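You operate a simulated robot arm through the tools that you are given. There is no shell and no other tool.

Carry out the task below with a simulated robot arm. There is one attempt and no reset: what you move stays moved.

JOB
Wax the toe caps of both boots with the round brush, then shut the wax tin.
Fine: stand the brush back where it was. Set down upright: round brush. A coat counts when it lies all over at full strength: go over it till it gets no stronger.

It is judged by the outcome, as a careful person would: the job done as asked, and still so three seconds after it is handed in. It fails if anything else is knocked over, pushed out of place, dropped, spilled or broken. A push-on lid holds only when it is set on centred and level and pressed home; a screw cap is set on level and turned clockwise until tight.

ROBOT AND FRAMES
A 7-joint arm with a two-finger parallel gripper, fixed in place. Base frame: the origin is at the foot of the arm, x ahead of it, y to its left, z up; the work surface is at about z = 0.8. Units: m, degrees, N and s.
With the tool pointing down near the work surface it reaches from about 0.42 to 0.9 m from the base axis. Its first joint turns from -115.0 to 115.0 degrees. Payload 3.91 kg.
The TCP is the grasp point between the finger pads, 0.03 m short of the fingertips. In the tool frame z runs along the fingers and y along their closing line. Largest opening 0.11 m; finger width 0.02, thickness 0.01; the body of the gripper, 0.048 by 0.112 m, starts 0.055 m behind the TCP.
Orientation is that of the tool frame in the base frame, as a unit quaternion [w, x, y, z]. With the fingers straight down and closing along the base's y, the tool's x points along the base's -x, its y along +y and its z along -z.

CONTROLS
- The arm moves only by the tool arm_command. Its arguments are lists of equal length, an entry for each row: "linear": the shift along the tool's x, y, z in cm, a list of three; "delta_rot": the turn, a rotation vector about the tool's x, y, z in degrees, a list of three; "gripper": the opening, from 0 (shut) to 1 (fully open). In form: {"linear": [[dx, dy, dz], ...], "delta_rot": [[rx, ry, rz], ...], "gripper": [gripper, ...]}. A call has 1 to 20 rows; each row shifts and turns the commanded pose from where the row before left it, along the tool's axes as they then stand. Each row takes 0.2 s and may step no farther than 0.05 m and 8.6 degrees from the row before; otherwise, or with a gripper value out of range, the whole call is refused. A pose out of reach is approached as far as the arm can. The call stops where the force on the tool passes 40 N (or 10 N more than at its start, if that is more) or the arm is blocked; 0.2 s more then pass. Each finger travels about 0.153 m/s and halts on what it meets, pressing with about 24 N; the grip force reading is that of the motor and also rises with nothing between the fingers. The clock runs only during rows and for 0.2 s after the last one: add rows that do not move to give the fingers time. It gives the time, the measured TCP pose, the force on the tool (base axes), the opening and the grip force at its end, in the units of the frame above (readings bear some noise), with the torque about the TCP (base axes, N m) and any sound that the robot's microphone picked up.
- Cameras (640 x 400 px; columns grow to the right, rows downward): "scene" is fixed at [0.4023, 0.4949, 1.5058]; the picture's right is [-0.86, -0.51, 0.00], its down [-0.30, 0.51, -0.81] and it looks along [0.41, -0.70, -0.59] (base axes); focal length 299 px, centre (320, 200). "wrist" rides on the gripper at [0.072, 0.017, -0.103] in the tool frame; the picture's right is [-0.23, 0.97, 0.00], its down [-0.76, -0.18, -0.62] and it looks along [-0.61, -0.14, 0.78] (tool axes); focal length 222 px, centre (320, 200). There is no depth. A picture from a camera that has moved, and an enlarged one, comes with that camera's place and axes in the base frame and with its lens. The place of the scene camera against the robot may be out by one fixed shift of up to 0.012 m in any direction.
- snapshot(camera): a new picture of that camera. The clock stands still meanwhile.
- move_column(by): slides the trunk up (or, below 0, down) by that many m; the arm rides with it, the base frame stays. It gives what a move gives, with no picture.
- enlarge(camera, box): a new picture of the part [left, top, right, bottom] of that camera's present view, enlarged. The clock stands still meanwhile.
- finish_job(): hands the job in; it is judged then, once.

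Places have to be worked out from the pictures, the camera data and where the tool is seen. Open the gripper and draw the arm clear of the work before you hand the job in, unless the task says otherwise.

The tools are called after "Request:" by a JSON object that holds its "op" and its "data". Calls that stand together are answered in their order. arm_command: Moves the arm, as the interface text tells. Its arguments: {"type":"object","properties":{"linear":{"type":"array"},"delta_rot":{"type":"array"},"gripper":{"type":"array"}},"required":["linear","delta_rot","gripper"]} The other tools are called the same way: move_column (by) slides the trunk up or down; snapshot (camera) takes a picture; enlarge (camera, box) takes an enlarged picture of a part of a camera's view; finish_job () hands the job in.

At the start:

```text
time: 0.0
tool_pos: [0.5999, -0.2893, 1.1914]
tcp_rot: [0.0, 0.0, 1.0, 0.0]
force: [-0.7, -1.1, 0.5]
moment: [0.0, 0.0, 0.02]
width: 0.1098
gripper_force: 0.0
trunk travel left (down, up): [-0.8, 0.19]
```

scene: 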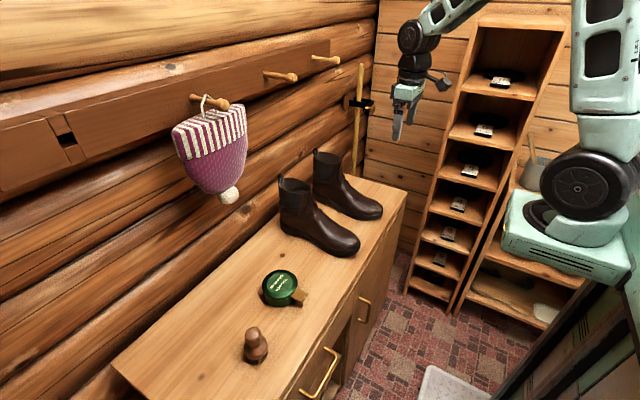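
wrist: 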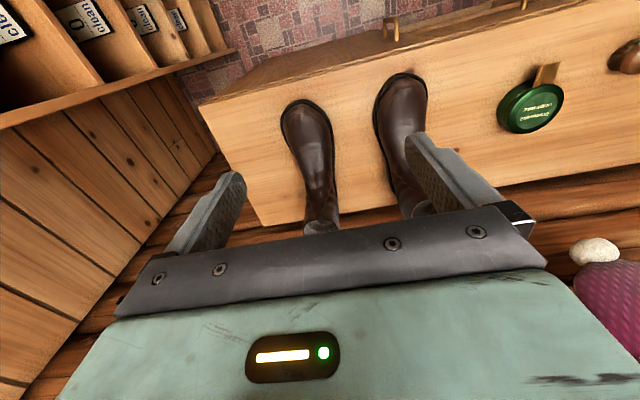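

I'll start by looking closely at the tin, brush and boots in both cameras.

Request:
{"op": "enlarge", "data": {"camera": "scene", "box": [220, 250, 340, 380]}}

Request:
{"op": "enlarge", "data": {"camera": "scene", "box": [260, 130, 420, 270]}}

Request:
{"op": "enlarge", "data": {"camera": "wrist", "box": [240, 20, 640, 230]}}

```text
3.08 times, centred on (280, 315) of scene
camera zoom: at [0.4023, 0.4949, 1.5058], right [-0.86, -0.51, 0.0], down [-0.3, 0.51, -0.81], along [0.41, -0.7, -0.59], focal length 920 px, centre (443, -154)
```

zoom: 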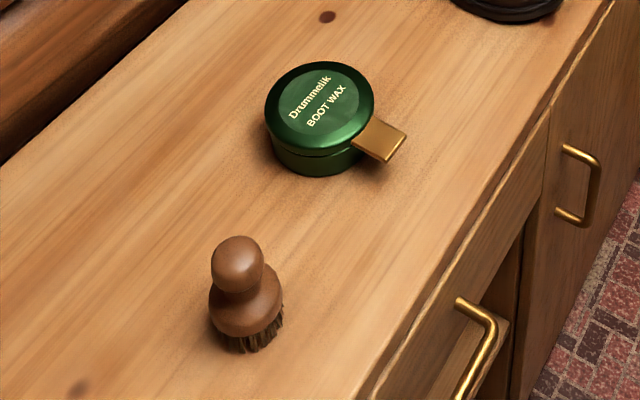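

```text
2.86 times, centred on (340, 200) of scene
camera zoom: at [0.4023, 0.4949, 1.5058], right [-0.86, -0.51, 0.0], down [-0.3, 0.51, -0.81], along [0.41, -0.7, -0.59], focal length 855 px, centre (263, 200)
```

zoom: 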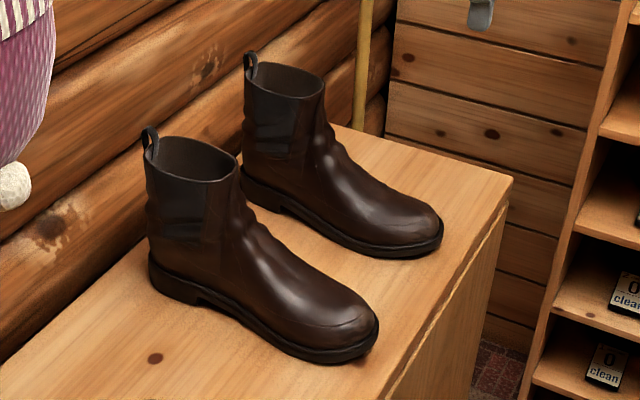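

```text
1.60 times, centred on (440, 125) of wrist
camera zoom: at [0.529, -0.2712, 1.2948], right [0.23, 0.97, 0.0], down [0.76, -0.18, 0.62], along [0.61, -0.14, -0.78], focal length 355 px, centre (128, 320)
```

zoom: 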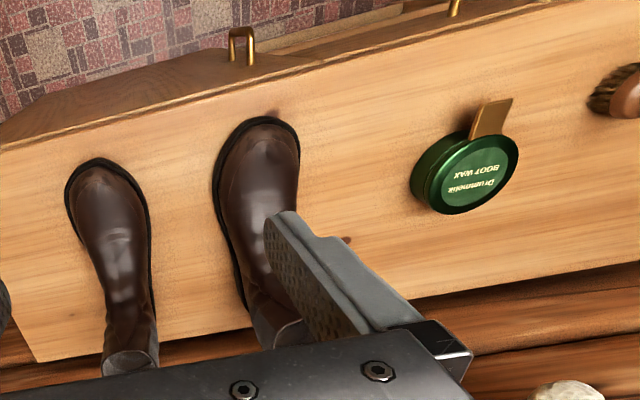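

The tin is closed, sits near (0.755, 0.11), brush near (0.70, 0.27), toes near (0.67, -0.16) and (0.66, -0.36). I move the wrist above and short of the tin to look closely at it.

Request:
{"op": "arm_command", "data": {"linear": [[-0.8, 4, 1.5], [-0.8, 4, 1.5], [-0.8, 4, 1.5], [-0.8, 4, 1.5], [-0.8, 4, 1.5], [-0.8, 4, 1.5], [-0.8, 4, 1.5], [-0.8, 4, 1.5], [-0.8, 4, 1.5], [-0.8, 4, 1.5], [0, 0, 0]], "delta_rot": [[0, 0, 0], [0, 0, 0], [0, 0, 0], [0, 0, 0], [0, 0, 0], [0, 0, 0], [0, 0, 0], [0, 0, 0], [0, 0, 0], [0, 0, 0], [0, 0, 0]], "gripper": [1, 1, 1, 1, 1, 1, 1, 1, 1, 1, 1]}}

Request:
{"op": "snapshot", "data": {"camera": "wrist"}}

Request:
{"op": "snapshot", "data": {"camera": "scene"}}

```text
time: 2.4
tool_pos: [0.6794, 0.1141, 1.0416]
tcp_rot: [0.0, 0.0, 1.0, 0.0]
force: [0.4, -0.3, -0.4]
moment: [0.0, -0.01, 0.01]
width: 0.1099
gripper_force: 0.3
trunk travel left (down, up): [-0.8, 0.19]
```

```text
taken
camera wrist: at [0.6074, 0.1308, 1.1448], right [0.23, 0.97, 0.0], down [0.76, -0.18, 0.62], along [0.61, -0.14, -0.78], focal length 222 px, centre (320, 200)
```

wrist: 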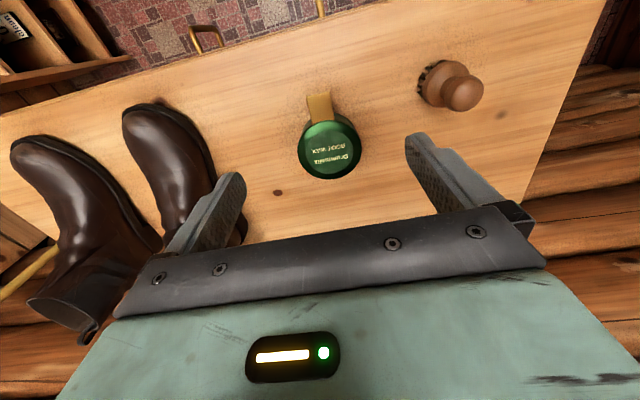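

```text
taken
```

scene: 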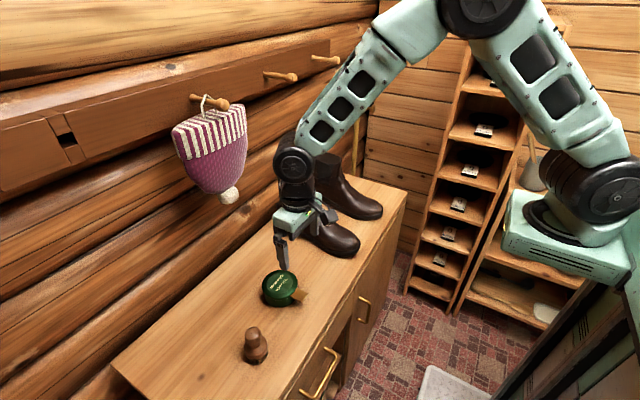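

Request:
{"op": "enlarge", "data": {"camera": "wrist", "box": [270, 70, 390, 200]}}

Request:
{"op": "enlarge", "data": {"camera": "wrist", "box": [380, 30, 520, 130]}}

Request:
{"op": "enlarge", "data": {"camera": "scene", "box": [255, 260, 315, 315]}}

```text
3.08 times, centred on (330, 135) of wrist
camera zoom: at [0.6074, 0.1308, 1.1448], right [0.23, 0.97, 0.0], down [0.76, -0.18, 0.62], along [0.61, -0.14, -0.78], focal length 684 px, centre (289, 400)
```

zoom: 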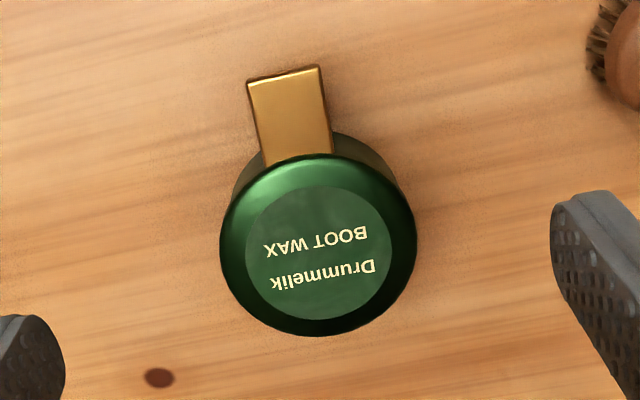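

```text
4.00 times, centred on (450, 80) of wrist
camera zoom: at [0.6074, 0.1308, 1.1448], right [0.23, 0.97, 0.0], down [0.76, -0.18, 0.62], along [0.61, -0.14, -0.78], focal length 888 px, centre (-200, 680)
```

zoom: 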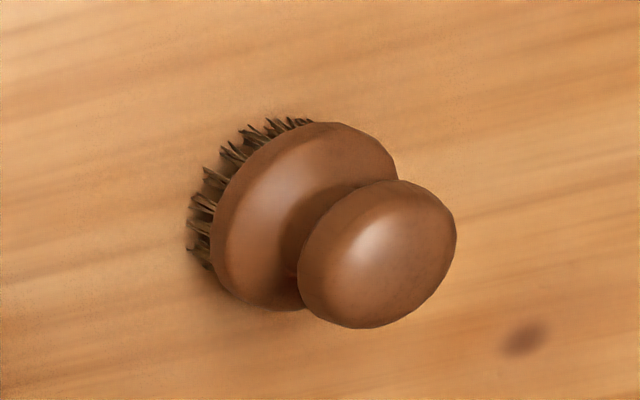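

```text
7.27 times, centred on (285, 288) of scene
camera zoom: at [0.4023, 0.4949, 1.5058], right [-0.86, -0.51, 0.0], down [-0.3, 0.51, -0.81], along [0.41, -0.7, -0.59], focal length 2176 px, centre (574, -436)
```

zoom: 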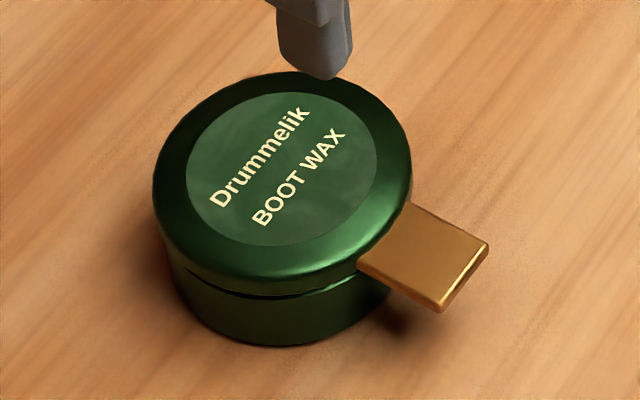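

The tin has a lid with a brass tab pointing toward the robot; I can't tell yet whether it is hinged at the back. I turn the wrist so the camera looks across the tin from its left (+y) side to see the seam and any hinge.

Request:
{"op": "arm_command", "data": {"linear": [[0, 0, 0], [0, 0, 0], [0, 0, 0], [0, 0, 0], [0, 0, 0], [0, 0, 0], [0, 0, 0], [0, 0, 0], [0, 0, 0], [0, 0, 0], [0, 0, 0], [0, 0, 0]], "delta_rot": [[0, 0, 8.2], [0, 0, 8.2], [0, 0, 8.2], [0, 0, 8.2], [0, 0, 8.2], [0, 0, 8.2], [0, 0, 8.2], [0, 0, 8.2], [0, 0, 8.2], [0, 0, 8.2], [0, 0, 8], [0, 0, 0]], "gripper": [1, 1, 1, 1, 1, 1, 1, 1, 1, 1, 1, 1]}}

```text
time: 5.0
tool_pos: [0.6801, 0.1102, 1.0404]
tcp_rot: [0.0, 0.708, 0.706, 0.0]
force: [0.0, -0.3, 0.2]
moment: [0.0, 0.01, 0.02]
width: 0.11
gripper_force: 0.0
trunk travel left (down, up): [-0.8, 0.19]
```

Yaw worked (tool x now along +y). Now shift toward +y and tilt 40° for a shallow look.

Request:
{"op": "arm_command", "data": {"linear": [[3.2, 1.8, 1.5], [3.2, 1.8, 1.5], [3.2, 1.8, 1.5], [3.2, 1.8, 1.5], [0, 0, 0], [0, 0, 0], [0, 0, 0], [0, 0, 0], [0, 0, 0], [0, 0, 0]], "delta_rot": [[0, 0, 0], [0, 0, 0], [0, 0, 0], [0, 0, 0], [0, -8, 0], [0, -8, 0], [0, -8, 0], [0, -8, 0], [0, -8, 0], [0, 0, 0]], "gripper": [1, 1, 1, 1, 1, 1, 1, 1, 1, 1]}}

Request:
{"op": "snapshot", "data": {"camera": "wrist"}}

```text
time: 7.2
tool_pos: [0.7467, 0.2378, 0.9829]
tcp_rot: [0.243, 0.664, 0.665, -0.242]
force: [0.5, -0.2, -0.8]
moment: [0.0, -0.01, 0.0]
width: 0.1097
gripper_force: 0.1
out of reach, approached as far as the arm can: row 9
trunk travel left (down, up): [-0.8, 0.19]
```

```text
taken
camera wrist: at [0.7643, 0.3596, 1.0158], right [0.97, -0.17, 0.15], down [-0.18, -0.18, 0.97], along [-0.14, -0.97, -0.21], focal length 222 px, centre (320, 200)
```

wrist: 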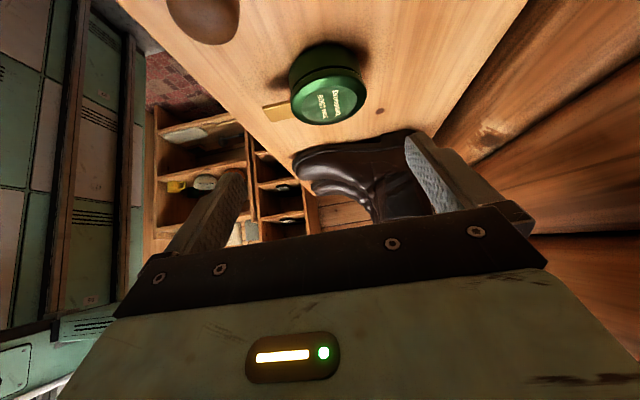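

Request:
{"op": "enlarge", "data": {"camera": "wrist", "box": [255, 35, 385, 135]}}

Request:
{"op": "enlarge", "data": {"camera": "wrist", "box": [280, 110, 450, 230]}}

```text
4.00 times, centred on (320, 85) of wrist
camera zoom: at [0.7643, 0.3596, 1.0158], right [0.97, -0.17, 0.15], down [-0.18, -0.18, 0.97], along [-0.14, -0.97, -0.21], focal length 888 px, centre (320, 660)
```

zoom: 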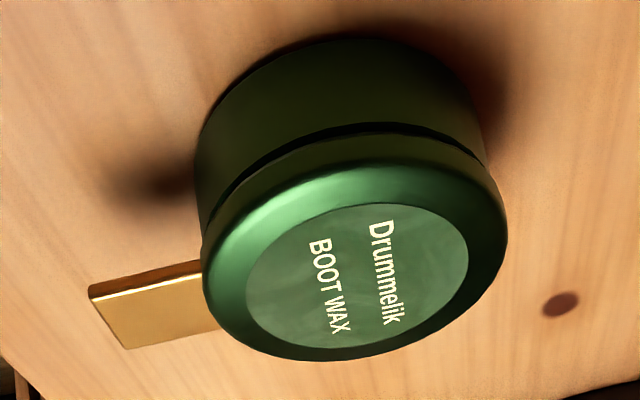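

```text
3.33 times, centred on (365, 170) of wrist
camera zoom: at [0.7643, 0.3596, 1.0158], right [0.97, -0.17, 0.15], down [-0.18, -0.18, 0.97], along [-0.14, -0.97, -0.21], focal length 740 px, centre (170, 300)
```

zoom: 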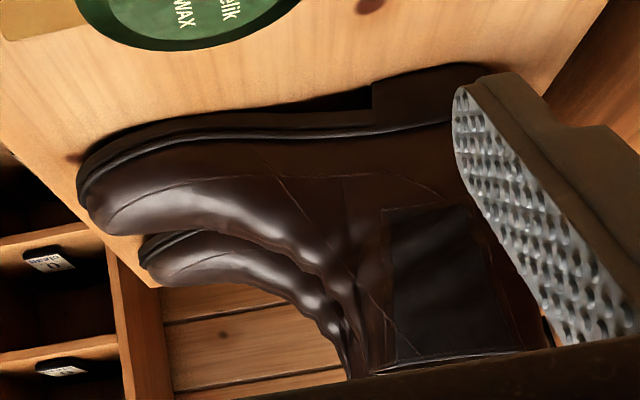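

This side view shows a plain lid (no hinge) about 0.096 m wide and 16 mm deep on a body of the same width, top at z≈0.843, centre ≈(0.758, 0.111); a push-on lid with a tab toward −x. I return the tool to vertical with fingers closing along y.

Request:
{"op": "arm_command", "data": {"linear": [[0, 0, 0], [0, 0, 0], [0, 0, 0], [0, 0, 0], [0, 0, 0], [0, 0, -2], [0, 0, 0], [0, 0, 0], [0, 0, 0], [0, 0, 0], [0, 0, 0], [0, 0, 0], [0, 0, 0], [0, 0, 0], [0, 0, 0], [0, 0, 0], [0, 0, 0], [0, 0, 0]], "delta_rot": [[0, 8, 0], [0, 8, 0], [0, 8, 0], [0, 8, 0], [0, 8, 0], [0, 0, 0], [0, 0, -8.2], [0, 0, -8.2], [0, 0, -8.2], [0, 0, -8.2], [0, 0, -8.2], [0, 0, -8.2], [0, 0, -8.2], [0, 0, -8.2], [0, 0, -8.2], [0, 0, -8.2], [0, 0, -8], [0, 0, 0]], "gripper": [1, 1, 1, 1, 1, 1, 1, 1, 1, 1, 1, 1, 1, 1, 1, 1, 1, 1]}}

Request:
{"op": "snapshot", "data": {"camera": "wrist"}}

```text
time: 11.0
tool_pos: [0.748, 0.2374, 1.0024]
tcp_rot: [0.001, -0.001, 1.0, 0.0]
force: [-0.2, -0.3, 0.0]
moment: [0.0, 0.01, 0.0]
width: 0.11
gripper_force: 0.1
trunk travel left (down, up): [-0.8, 0.19]
```

```text
taken
camera wrist: at [0.6757, 0.2539, 1.1062], right [0.23, 0.97, 0.0], down [0.76, -0.18, 0.62], along [0.61, -0.14, -0.78], focal length 222 px, centre (320, 200)
```

wrist: 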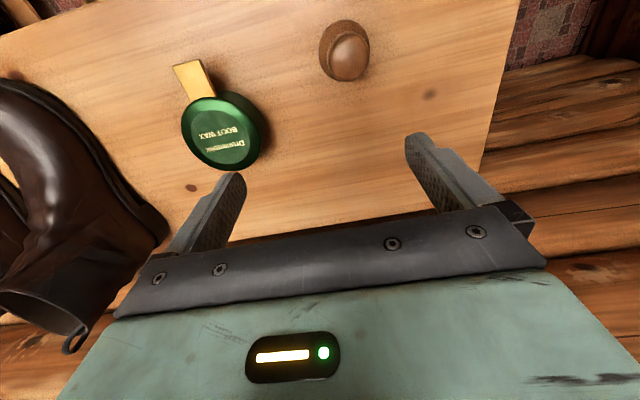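

Zooming on both the tin and the brush from this new viewpoint to refine positions.

Request:
{"op": "enlarge", "data": {"camera": "wrist", "box": [160, 40, 290, 180]}}

Request:
{"op": "enlarge", "data": {"camera": "wrist", "box": [290, 0, 400, 110]}}

```text
2.86 times, centred on (225, 110) of wrist
camera zoom: at [0.6757, 0.2539, 1.1062], right [0.23, 0.97, 0.0], down [0.76, -0.18, 0.62], along [0.61, -0.14, -0.78], focal length 635 px, centre (591, 457)
```

zoom: 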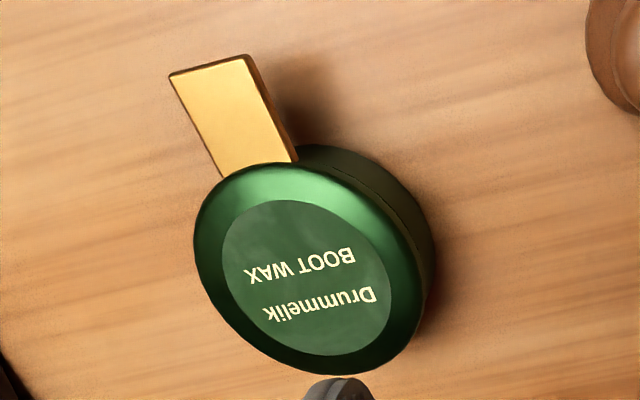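

```text
3.64 times, centred on (345, 55) of wrist
camera zoom: at [0.6757, 0.2539, 1.1062], right [0.23, 0.97, 0.0], down [0.76, -0.18, 0.62], along [0.61, -0.14, -0.78], focal length 808 px, centre (229, 727)
```

zoom: 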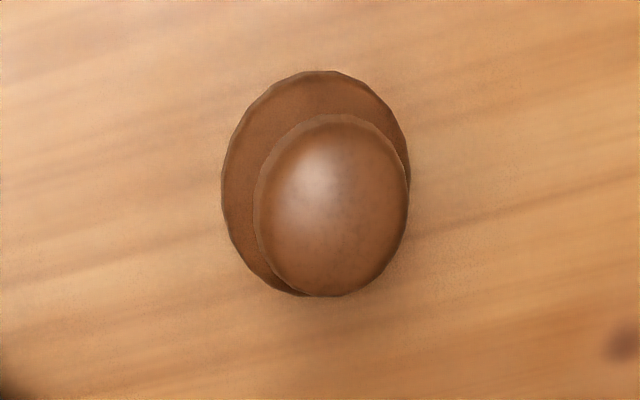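

Consistent: tin centre ≈(0.757, 0.110), top z≈0.843; brush axis ≈(0.703, 0.273), knob at z≈0.88. I move over the tin.

Request:
{"op": "arm_command", "data": {"linear": [[-0.225, -3.175, 1.8], [-0.225, -3.175, 1.8], [-0.225, -3.175, 1.8], [-0.225, -3.175, 1.8], [0, 0, 0]], "delta_rot": [[0, 0, 0], [0, 0, 0], [0, 0, 0], [0, 0, 0], [0, 0, 0]], "gripper": [1, 1, 1, 1, 1]}}

Request:
{"op": "snapshot", "data": {"camera": "wrist"}}

Request:
{"op": "enlarge", "data": {"camera": "scene", "box": [240, 210, 340, 330]}}

```text
time: 12.2
tool_pos: [0.758, 0.1086, 0.9299]
tcp_rot: [0.0, 0.0, 1.0, 0.0]
force: [0.2, -1.4, -0.1]
moment: [0.03, 0.01, 0.01]
width: 0.11
gripper_force: 0.1
trunk travel left (down, up): [-0.8, 0.19]
```

```text
taken
camera wrist: at [0.6874, 0.1273, 1.0328], right [0.23, 0.97, 0.0], down [0.76, -0.18, 0.62], along [0.61, -0.14, -0.78], focal length 222 px, centre (320, 200)
```

wrist: 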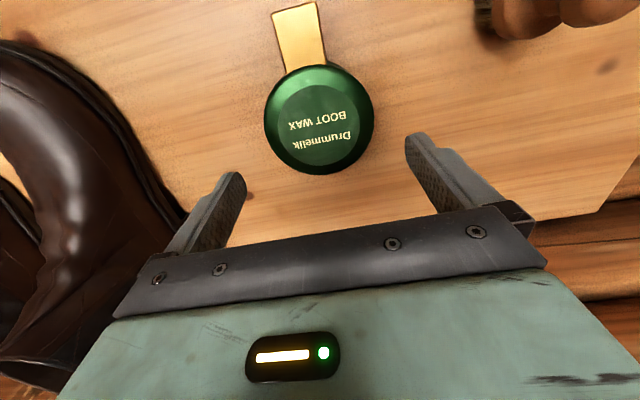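

```text
3.33 times, centred on (290, 270) of scene
camera zoom: at [0.4023, 0.4949, 1.5058], right [-0.86, -0.51, 0.0], down [-0.3, 0.51, -0.81], along [0.41, -0.7, -0.59], focal length 997 px, centre (420, -33)
```

zoom: 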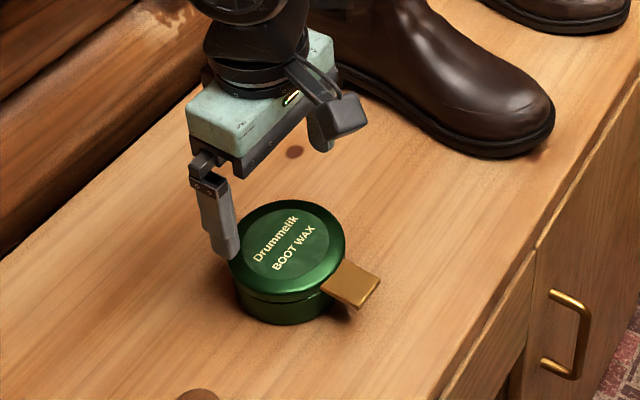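

Fingers straddle the lid well. I nudge to (0.756, 0.111) and descend until the tips are just at the lid's lower rim (TCP z≈0.859), keeping open, then check.

Request:
{"op": "arm_command", "data": {"linear": [[0.2, 0.22, 2.5], [0, 0, 2.5], [0, 0, 1.5], [0, 0, 0.6], [0, 0, 0]], "delta_rot": [[0, 0, 0], [0, 0, 0], [0, 0, 0], [0, 0, 0], [0, 0, 0]], "gripper": [1, 1, 1, 1, 1]}}

Request:
{"op": "enlarge", "data": {"camera": "scene", "box": [245, 240, 325, 320]}}

Request:
{"op": "snapshot", "data": {"camera": "wrist"}}

```text
time: 13.4
tool_pos: [0.7535, 0.1117, 0.8592]
tcp_rot: [0.001, 0.0, 1.0, 0.0]
force: [0.0, -0.7, -0.4]
moment: [-0.02, -0.03, 0.0]
width: 0.1102
gripper_force: 0.1
trunk travel left (down, up): [-0.8, 0.19]
```

```text
5.00 times, centred on (285, 280) of scene
camera zoom: at [0.4023, 0.4949, 1.5058], right [-0.86, -0.51, 0.0], down [-0.3, 0.51, -0.81], along [0.41, -0.7, -0.59], focal length 1496 px, centre (495, -200)
```

zoom: 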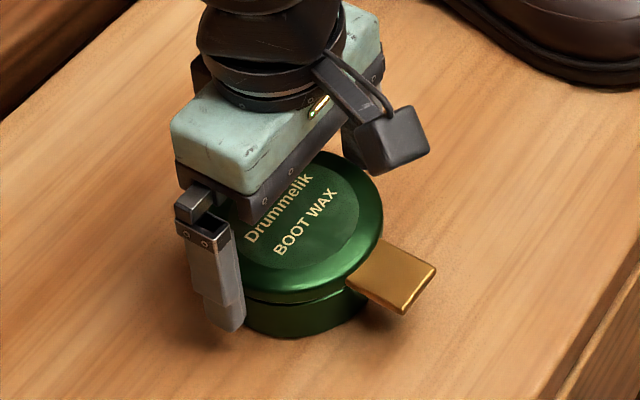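

```text
taken
camera wrist: at [0.6822, 0.1284, 0.9631], right [0.23, 0.97, 0.0], down [0.76, -0.18, 0.62], along [0.61, -0.14, -0.78], focal length 222 px, centre (320, 200)
```

wrist: 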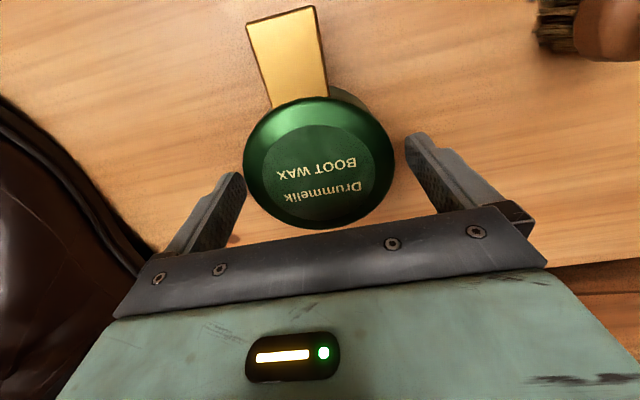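

Fingers are down around the lid. I enlarge the wrist view to measure the fore/aft centring on the lid before closing.

Request:
{"op": "enlarge", "data": {"camera": "wrist", "box": [220, 80, 420, 240]}}

```text
2.50 times, centred on (320, 160) of wrist
camera zoom: at [0.6822, 0.1284, 0.9631], right [0.23, 0.97, 0.0], down [0.76, -0.18, 0.62], along [0.61, -0.14, -0.78], focal length 555 px, centre (320, 300)
```

zoom: 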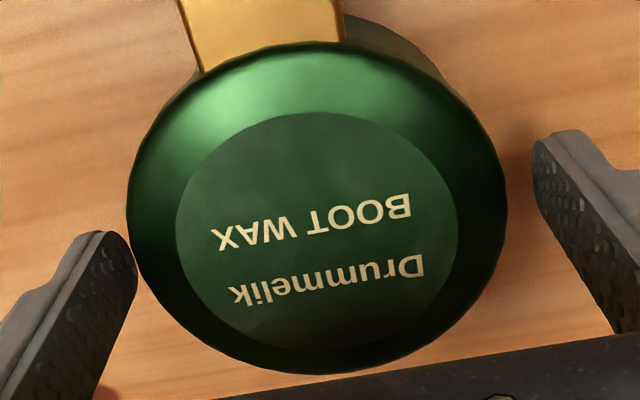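

Fitting the label circle puts the lid centre ≈3 mm ahead of the TCP in x and centred in y. I shift 3 mm, close on the lid rim and see the readings.

Request:
{"op": "arm_command", "data": {"linear": [[-0.3, 0, 0], [0, 0, 0], [0, 0, 0], [0, 0, 0], [0, 0, 0]], "delta_rot": [[0, 0, 0], [0, 0, 0], [0, 0, 0], [0, 0, 0], [0, 0, 0]], "gripper": [1, 0.9, 0, 0, 0]}}

Request:
{"op": "snapshot", "data": {"camera": "wrist"}}

```text
time: 14.6
tool_pos: [0.7588, 0.1117, 0.8596]
tcp_rot: [0.0, 0.0, 1.0, 0.0]
force: [-0.8, -2.6, 1.7]
moment: [-0.14, 0.03, 0.0]
width: 0.0948
gripper_force: 24.3
trunk travel left (down, up): [-0.8, 0.19]
```

```text
taken
camera wrist: at [0.6858, 0.128, 0.9632], right [0.23, 0.97, 0.0], down [0.76, -0.18, 0.62], along [0.61, -0.14, -0.78], focal length 222 px, centre (320, 200)
```

wrist: 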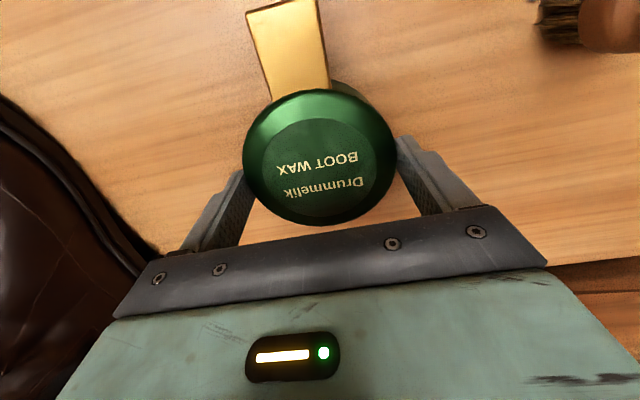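

Gripped at 0.095 m. I lift gently a centimetre and look at whether only the lid rises.

Request:
{"op": "arm_command", "data": {"linear": [[0, 0, -0.3], [0, 0, -0.3], [0, 0, -0.4], [0, 0, 0]], "delta_rot": [[0, 0, 0], [0, 0, 0], [0, 0, 0], [0, 0, 0]], "gripper": [0, 0, 0, 0]}}

Request:
{"op": "enlarge", "data": {"camera": "scene", "box": [245, 240, 325, 320]}}

Request:
{"op": "snapshot", "data": {"camera": "wrist"}}

```text
time: 15.6
tool_pos: [0.7577, 0.1115, 0.8704]
tcp_rot: [0.001, 0.0, 1.0, 0.0]
force: [0.9, 1.3, -1.7]
moment: [0.08, 0.04, -0.04]
width: 0.0949
gripper_force: 23.8
trunk travel left (down, up): [-0.8, 0.19]
```

```text
5.00 times, centred on (285, 280) of scene
camera zoom: at [0.4023, 0.4949, 1.5058], right [-0.86, -0.51, 0.0], down [-0.3, 0.51, -0.81], along [0.41, -0.7, -0.59], focal length 1496 px, centre (495, -200)
```

zoom: 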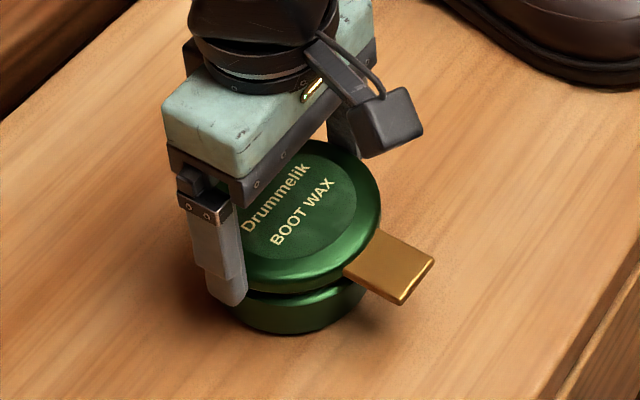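

```text
taken
camera wrist: at [0.6853, 0.1287, 0.9735], right [0.23, 0.97, 0.0], down [0.76, -0.18, 0.62], along [0.61, -0.14, -0.78], focal length 222 px, centre (320, 200)
```

wrist: 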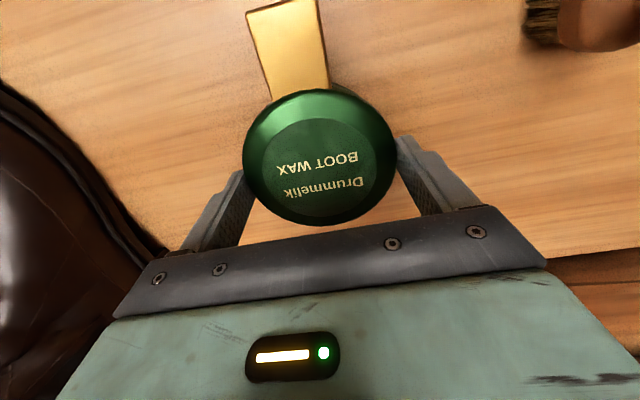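

The gap has widened: the lid is coming up and the body stays. I lift further and check the open tin.

Request:
{"op": "arm_command", "data": {"linear": [[0, 0, -1], [0, 0, -2], [0, 0, -3], [0, 0, -3], [0, 0, 0]], "delta_rot": [[0, 0, 0], [0, 0, 0], [0, 0, 0], [0, 0, 0], [0, 0, 0]], "gripper": [0, 0, 0, 0, 0]}}

Request:
{"op": "snapshot", "data": {"camera": "scene"}}

Request:
{"op": "enlarge", "data": {"camera": "scene", "box": [245, 230, 325, 310]}}

Request:
{"op": "snapshot", "data": {"camera": "wrist"}}

```text
time: 16.8
tool_pos: [0.7536, 0.1114, 0.9612]
tcp_rot: [0.0, 0.0, 1.0, 0.0]
force: [-0.1, -0.1, -0.5]
moment: [-0.01, 0.0, 0.01]
width: 0.0
gripper_force: 23.6
trunk travel left (down, up): [-0.8, 0.19]
```

```text
taken
```

scene: 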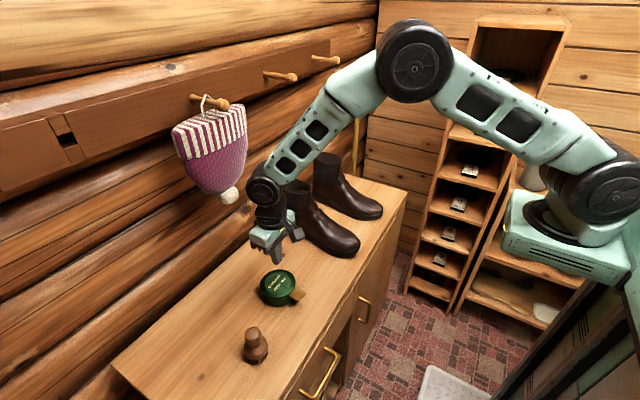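

```text
5.00 times, centred on (285, 270) of scene
camera zoom: at [0.4023, 0.4949, 1.5058], right [-0.86, -0.51, 0.0], down [-0.3, 0.51, -0.81], along [0.41, -0.7, -0.59], focal length 1496 px, centre (495, -150)
```

zoom: 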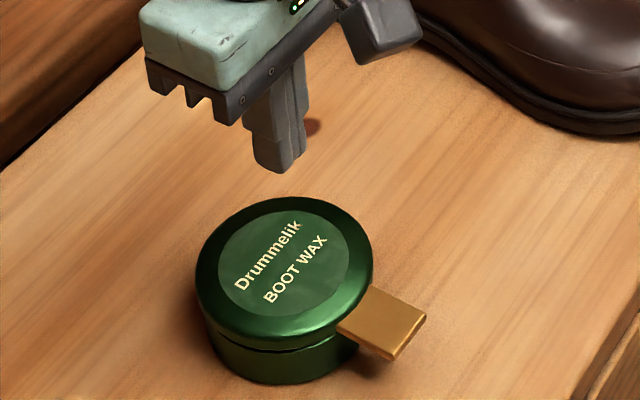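

```text
taken
camera wrist: at [0.6824, 0.129, 1.0648], right [0.23, 0.97, 0.0], down [0.76, -0.18, 0.62], along [0.61, -0.14, -0.78], focal length 222 px, centre (320, 200)
```

wrist: 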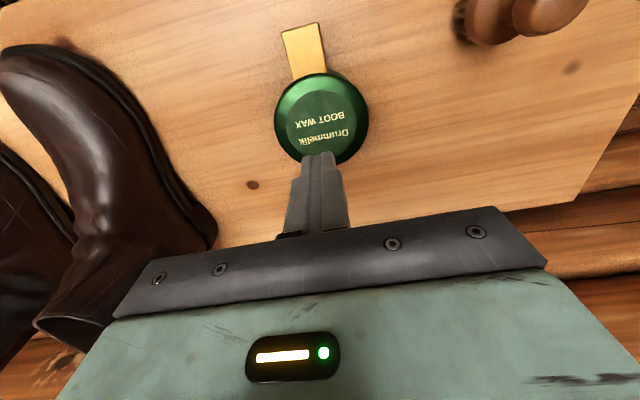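

The lid rose level about 1 cm but then slipped out of the fingertips and dropped back on the body. My grip was too shallow; I look closely at how the lid sits now.

Request:
{"op": "enlarge", "data": {"camera": "wrist", "box": [250, 10, 400, 170]}}

Request:
{"op": "enlarge", "data": {"camera": "scene", "box": [255, 260, 315, 315]}}

```text
2.50 times, centred on (325, 90) of wrist
camera zoom: at [0.6824, 0.129, 1.0648], right [0.23, 0.97, 0.0], down [0.76, -0.18, 0.62], along [0.61, -0.14, -0.78], focal length 555 px, centre (308, 475)
```

zoom: 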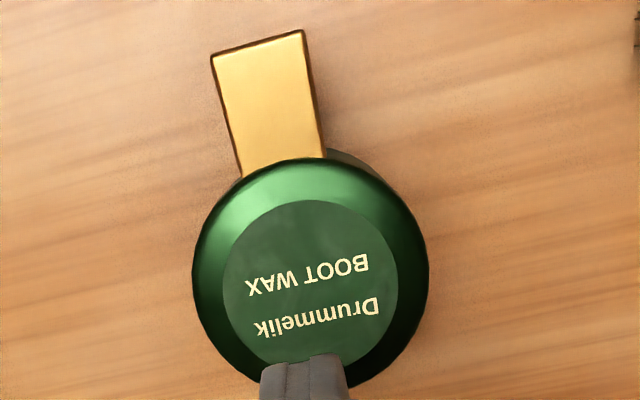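

```text
7.27 times, centred on (285, 288) of scene
camera zoom: at [0.4023, 0.4949, 1.5058], right [-0.86, -0.51, 0.0], down [-0.3, 0.51, -0.81], along [0.41, -0.7, -0.59], focal length 2176 px, centre (574, -436)
```

zoom: 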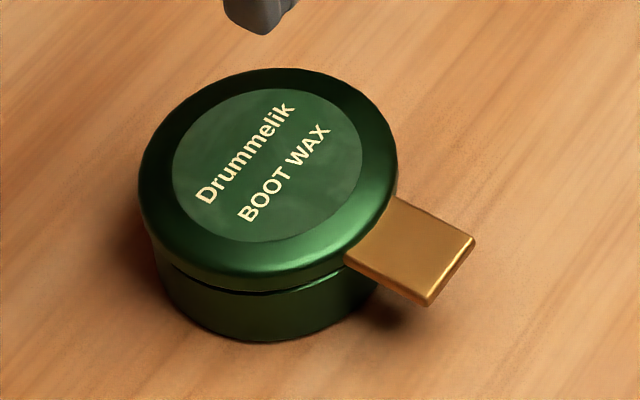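

The lid is back on, level, with the whole tin shifted only a few mm. I reopen, go down over it again and measure centring, this time planning a deeper grip with the pads covering the whole lid rim.

Request:
{"op": "arm_command", "data": {"linear": [[0, 0, 0], [-0.3, 0, 0], [0, 0, 1.0], [0, 0, 2], [0, 0, 1], [0, 0, 0]], "delta_rot": [[0, 0, 0], [0, 0, 0], [0, 0, 0], [0, 0, 0], [0, 0, 0], [0, 0, 0]], "gripper": [1, 1, 1, 1, 1, 1]}}

Request:
{"op": "enlarge", "data": {"camera": "wrist", "box": [220, 30, 420, 190]}}

```text
time: 18.2
tool_pos: [0.7591, 0.1122, 0.9182]
tcp_rot: [0.0, -0.001, 1.0, 0.001]
force: [-0.5, -0.1, 0.0]
moment: [0.02, 0.0, -0.03]
width: 0.11
gripper_force: 0.0
trunk travel left (down, up): [-0.8, 0.19]
```

```text
2.50 times, centred on (320, 110) of wrist
camera zoom: at [0.6865, 0.1291, 1.0228], right [0.23, 0.97, 0.0], down [0.76, -0.18, 0.62], along [0.61, -0.14, -0.78], focal length 555 px, centre (320, 425)
```

zoom: 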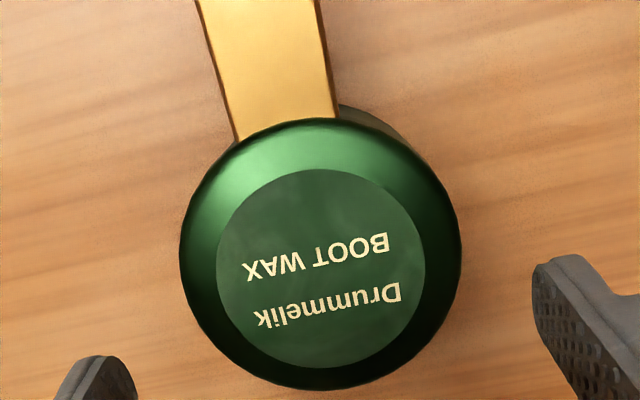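

Lid centre is ~4 mm ahead of the TCP, y centred. I shift and go deeper (TCP z≈0.845, tips 0.815), then close and hold.

Request:
{"op": "arm_command", "data": {"linear": [[-0.4, 0, 2.5], [0, 0, 2.5], [0, 0, 1.5], [0, 0, 0.8], [0, 0, 0], [0, 0, 0], [0, 0, 0], [0, 0, 0]], "delta_rot": [[0, 0, 0], [0, 0, 0], [0, 0, 0], [0, 0, 0], [0, 0, 0], [0, 0, 0], [0, 0, 0], [0, 0, 0]], "gripper": [1, 1, 1, 1, 1, 0.88, 0, 0]}}

Request:
{"op": "enlarge", "data": {"camera": "scene", "box": [245, 240, 325, 320]}}

```text
time: 20.0
tool_pos: [0.764, 0.1103, 0.8481]
tcp_rot: [0.0, 0.0, 1.0, 0.0]
force: [0.6, 0.9, 0.3]
moment: [-0.08, -0.04, 0.02]
width: 0.0951
gripper_force: 24.2
trunk travel left (down, up): [-0.8, 0.19]
```

```text
5.00 times, centred on (285, 280) of scene
camera zoom: at [0.4023, 0.4949, 1.5058], right [-0.86, -0.51, 0.0], down [-0.3, 0.51, -0.81], along [0.41, -0.7, -0.59], focal length 1496 px, centre (495, -200)
```

zoom: 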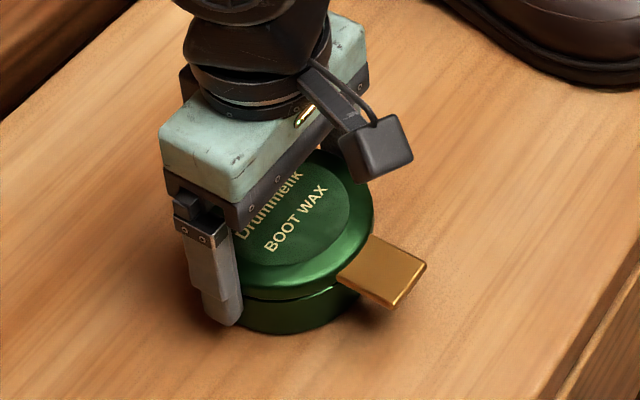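

Deeper grip now at 0.095 m. I lift slowly in small steps, holding the grip, and look.

Request:
{"op": "arm_command", "data": {"linear": [[0, 0, -0.2], [0, 0, -0.2], [0, 0, -0.2], [0, 0, -0.2], [0, 0, -0.2], [0, 0, 0]], "delta_rot": [[0, 0, 0], [0, 0, 0], [0, 0, 0], [0, 0, 0], [0, 0, 0], [0, 0, 0]], "gripper": [0, 0, 0, 0, 0, 0]}}

Request:
{"op": "enlarge", "data": {"camera": "scene", "box": [245, 240, 325, 320]}}

```text
time: 21.4
tool_pos: [0.7643, 0.1106, 0.8575]
tcp_rot: [0.0, 0.0, 1.0, -0.001]
force: [-1.2, -0.1, -1.8]
moment: [-0.01, 0.09, 0.01]
width: 0.0948
gripper_force: 24.0
trunk travel left (down, up): [-0.8, 0.19]
```

```text
5.00 times, centred on (285, 280) of scene
camera zoom: at [0.4023, 0.4949, 1.5058], right [-0.86, -0.51, 0.0], down [-0.3, 0.51, -0.81], along [0.41, -0.7, -0.59], focal length 1496 px, centre (495, -200)
```

zoom: 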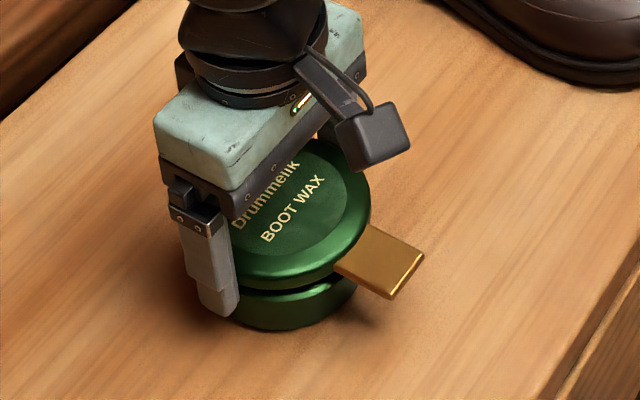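

The lid moved ~9 mm but the body bottom may also have shifted slightly; I check from the wrist camera and a tighter scene zoom.

Request:
{"op": "enlarge", "data": {"camera": "wrist", "box": [220, 40, 420, 240]}}

Request:
{"op": "enlarge", "data": {"camera": "scene", "box": [260, 280, 310, 315]}}

```text
2.00 times, centred on (320, 140) of wrist
camera zoom: at [0.6924, 0.1291, 0.9604], right [0.23, 0.97, 0.0], down [0.76, -0.18, 0.62], along [0.61, -0.14, -0.78], focal length 444 px, centre (320, 320)
```

zoom: 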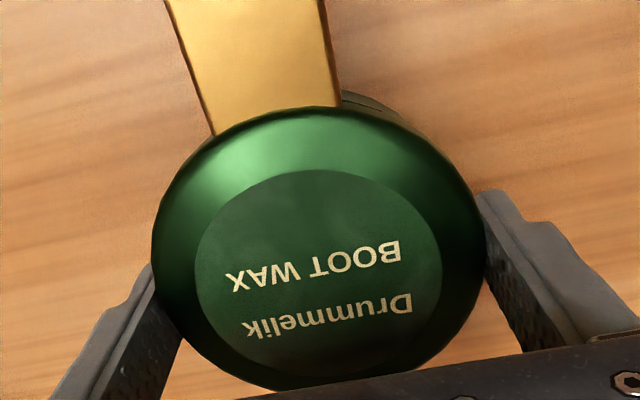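

```text
11.43 times, centred on (285, 298) of scene
camera zoom: at [0.4023, 0.4949, 1.5058], right [-0.86, -0.51, 0.0], down [-0.3, 0.51, -0.81], along [0.41, -0.7, -0.59], focal length 3419 px, centre (720, -914)
```

zoom: 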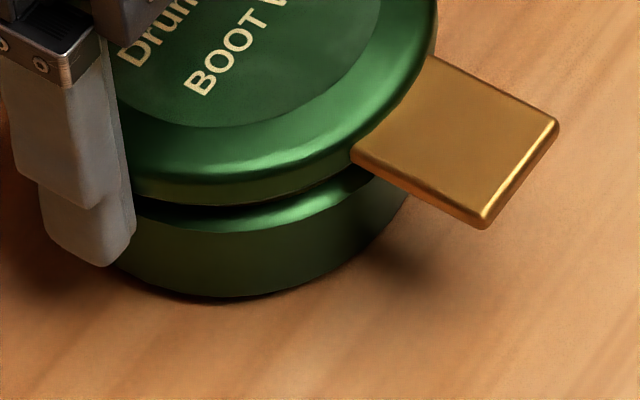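

The gap opens more at the tab side and the load/moment sits toward +x, so the lid appears hinged at the back and I was dragging the body. I set it back down and release.

Request:
{"op": "arm_command", "data": {"linear": [[0, 0, 0.3], [0, 0, 0.3], [0, 0, 0.3], [0, 0, 0.1], [0, 0, 0], [0, 0, 0], [0, 0, 0], [0, 0, -2.5], [0, 0, -4], [0, 0, 0]], "delta_rot": [[0, 0, 0], [0, 0, 0], [0, 0, 0], [0, 0, 0], [0, 0, 0], [0, 0, 0], [0, 0, 0], [0, 0, 0], [0, 0, 0], [0, 0, 0]], "gripper": [0, 0, 0, 0, 0, 1, 1, 1, 1, 1]}}

Request:
{"op": "enlarge", "data": {"camera": "scene", "box": [255, 260, 315, 315]}}

Request:
{"op": "enlarge", "data": {"camera": "wrist", "box": [220, 10, 420, 190]}}

```text
time: 23.6
tool_pos: [0.7646, 0.1135, 0.9133]
tcp_rot: [0.0, -0.001, 1.0, 0.0]
force: [-0.6, -0.5, -0.8]
moment: [0.0, 0.01, 0.01]
width: 0.1101
gripper_force: 0.0
trunk travel left (down, up): [-0.8, 0.19]
```

```text
7.27 times, centred on (285, 288) of scene
camera zoom: at [0.4023, 0.4949, 1.5058], right [-0.86, -0.51, 0.0], down [-0.3, 0.51, -0.81], along [0.41, -0.7, -0.59], focal length 2176 px, centre (574, -436)
```

zoom: 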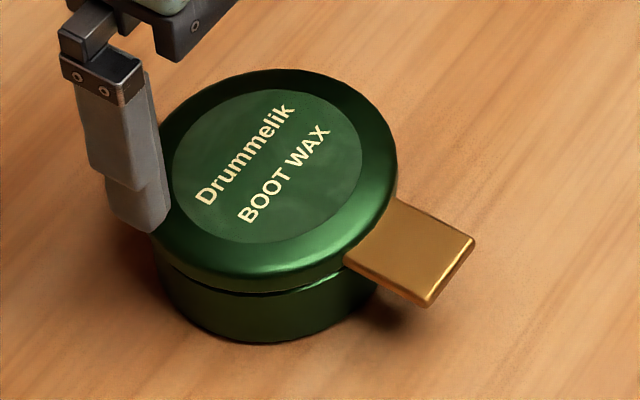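

```text
2.22 times, centred on (320, 100) of wrist
camera zoom: at [0.6927, 0.1297, 1.0163], right [0.23, 0.97, 0.0], down [0.76, -0.18, 0.62], along [0.61, -0.14, -0.78], focal length 494 px, centre (320, 422)
```

zoom: 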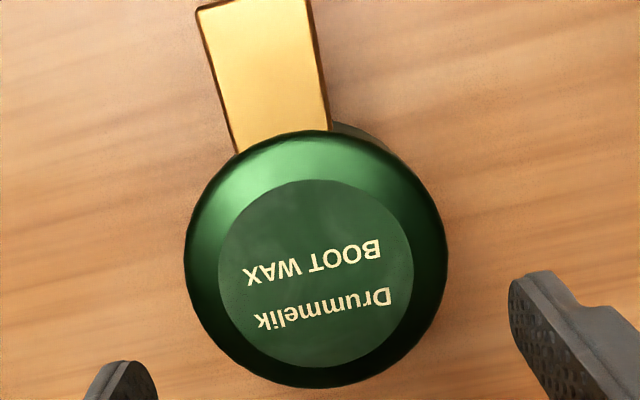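

Lid is closed and in place again. Now I move over the tab (x≈0.694), part-close the fingers and go down beside it.

Request:
{"op": "arm_command", "data": {"linear": [[3.5, -0.1, 0], [3.5, 0, 0], [0, 0, 2], [0, 0, 1], [0, 0, 0]], "delta_rot": [[0, 0, 0], [0, 0, 0], [0, 0, 0], [0, 0, 0], [0, 0, 0]], "gripper": [0.65, 0.65, 0.65, 0.65, 0.65]}}

Request:
{"op": "snapshot", "data": {"camera": "wrist"}}

Request:
{"op": "enlarge", "data": {"camera": "scene", "box": [255, 240, 335, 320]}}

```text
time: 24.8
tool_pos: [0.6951, 0.1115, 0.8795]
tcp_rot: [0.0, -0.001, 1.0, 0.001]
force: [-1.1, 0.0, -0.1]
moment: [0.01, -0.01, 0.01]
width: 0.0716
gripper_force: 0.1
trunk travel left (down, up): [-0.8, 0.19]
```

```text
taken
camera wrist: at [0.6226, 0.1285, 0.9837], right [0.23, 0.97, 0.0], down [0.76, -0.18, 0.62], along [0.61, -0.14, -0.78], focal length 222 px, centre (320, 200)
```

wrist: 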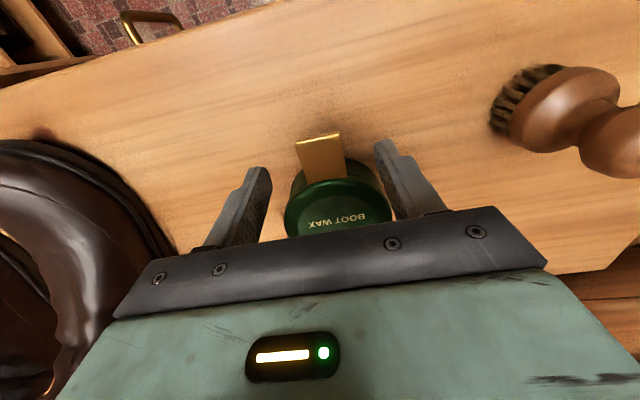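

```text
5.00 times, centred on (295, 280) of scene
camera zoom: at [0.4023, 0.4949, 1.5058], right [-0.86, -0.51, 0.0], down [-0.3, 0.51, -0.81], along [0.41, -0.7, -0.59], focal length 1496 px, centre (445, -200)
```

zoom: 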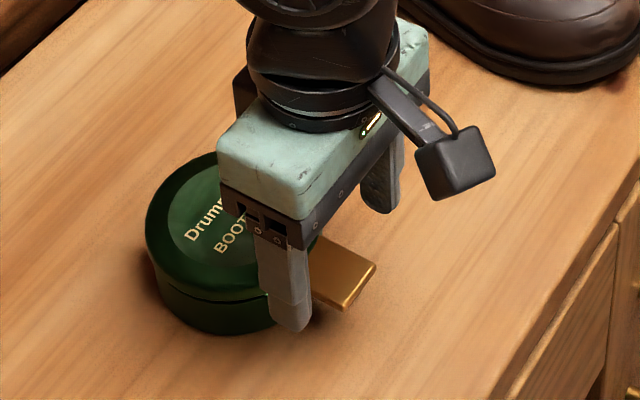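

Fingers straddle the tab. I go down to z≈0.852 and close on the tab's sides.

Request:
{"op": "arm_command", "data": {"linear": [[0, 0, 1.5], [0, 0, 1.2], [0, 0, 0], [0, 0, 0], [0, 0, 0], [0, 0, 0]], "delta_rot": [[0, 0, 0], [0, 0, 0], [0, 0, 0], [0, 0, 0], [0, 0, 0], [0, 0, 0]], "gripper": [0.65, 0.65, 0.65, 0, 0, 0]}}

Request:
{"op": "snapshot", "data": {"camera": "wrist"}}

Request:
{"op": "enlarge", "data": {"camera": "scene", "box": [255, 240, 335, 320]}}

```text
time: 26.2
tool_pos: [0.695, 0.1118, 0.8538]
tcp_rot: [0.0, 0.0, 1.0, 0.0]
force: [1.0, 0.4, 0.2]
moment: [0.02, 0.11, 0.0]
width: 0.0313
gripper_force: 23.6
trunk travel left (down, up): [-0.8, 0.19]
```

```text
taken
camera wrist: at [0.6236, 0.1297, 0.9578], right [0.23, 0.97, 0.0], down [0.76, -0.18, 0.62], along [0.61, -0.14, -0.78], focal length 222 px, centre (320, 200)
```

wrist: 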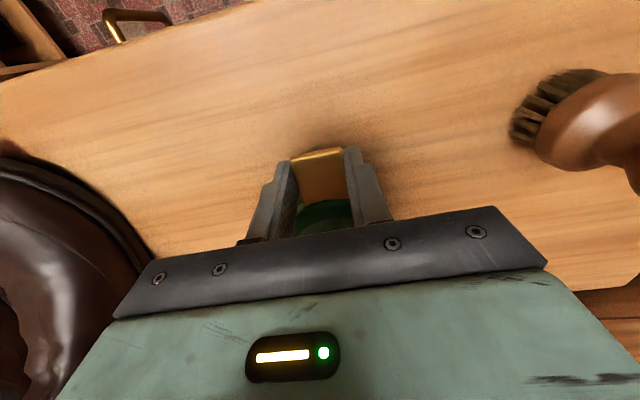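

```text
5.00 times, centred on (295, 280) of scene
camera zoom: at [0.4023, 0.4949, 1.5058], right [-0.86, -0.51, 0.0], down [-0.3, 0.51, -0.81], along [0.41, -0.7, -0.59], focal length 1496 px, centre (445, -200)
```

zoom: 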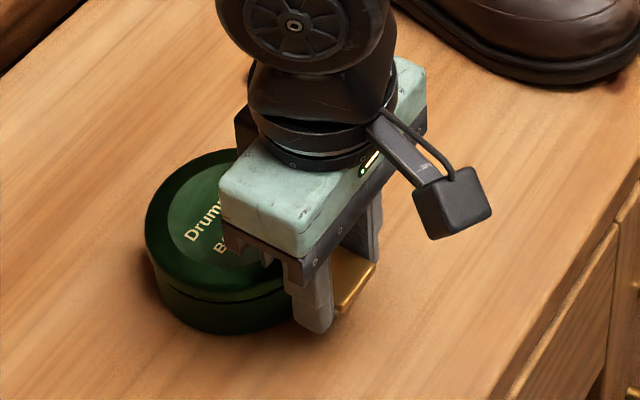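

Holding the tab (31 mm). I raise it along a small arc about a presumed back hinge near (0.811, z 0.828), about 12°, and check.

Request:
{"op": "arm_command", "data": {"linear": [[0, 0, -0.6], [-0.05, 0, -0.6], [-0.1, 0, -0.6], [-0.1, 0, -0.6], [0, 0, 0]], "delta_rot": [[0, 0, 0], [0, 0, 0], [0, 0, 0], [0, 0, 0], [0, 0, 0]], "gripper": [0, 0, 0, 0, 0]}}

Request:
{"op": "snapshot", "data": {"camera": "wrist"}}

Request:
{"op": "enlarge", "data": {"camera": "scene", "box": [255, 240, 335, 320]}}

```text
time: 27.4
tool_pos: [0.6971, 0.1106, 0.8787]
tcp_rot: [-0.001, 0.001, 1.0, 0.001]
force: [-0.3, 0.9, -1.0]
moment: [0.05, 0.17, 0.01]
width: 0.0313
gripper_force: 23.9
trunk travel left (down, up): [-0.8, 0.19]
```

```text
taken
camera wrist: at [0.6251, 0.1276, 0.9824], right [0.23, 0.97, 0.0], down [0.76, -0.18, 0.62], along [0.61, -0.14, -0.78], focal length 222 px, centre (320, 200)
```

wrist: 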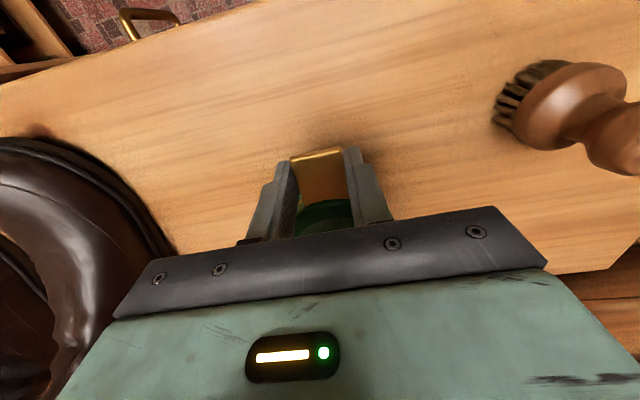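

```text
5.00 times, centred on (295, 280) of scene
camera zoom: at [0.4023, 0.4949, 1.5058], right [-0.86, -0.51, 0.0], down [-0.3, 0.51, -0.81], along [0.41, -0.7, -0.59], focal length 1496 px, centre (445, -200)
```

zoom: 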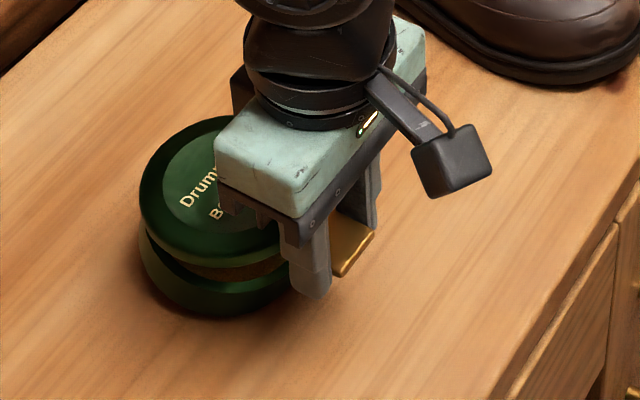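

Something brown (wax) shows between lid and body; I zoom to see whether the body stays on the table.

Request:
{"op": "enlarge", "data": {"camera": "scene", "box": [255, 260, 315, 310]}}

```text
8.00 times, centred on (285, 285) of scene
camera zoom: at [0.4023, 0.4949, 1.5058], right [-0.86, -0.51, 0.0], down [-0.3, 0.51, -0.81], along [0.41, -0.7, -0.59], focal length 2393 px, centre (600, -480)
```

zoom: 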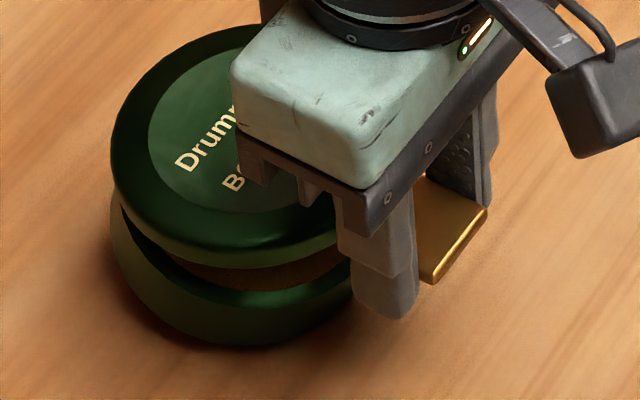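

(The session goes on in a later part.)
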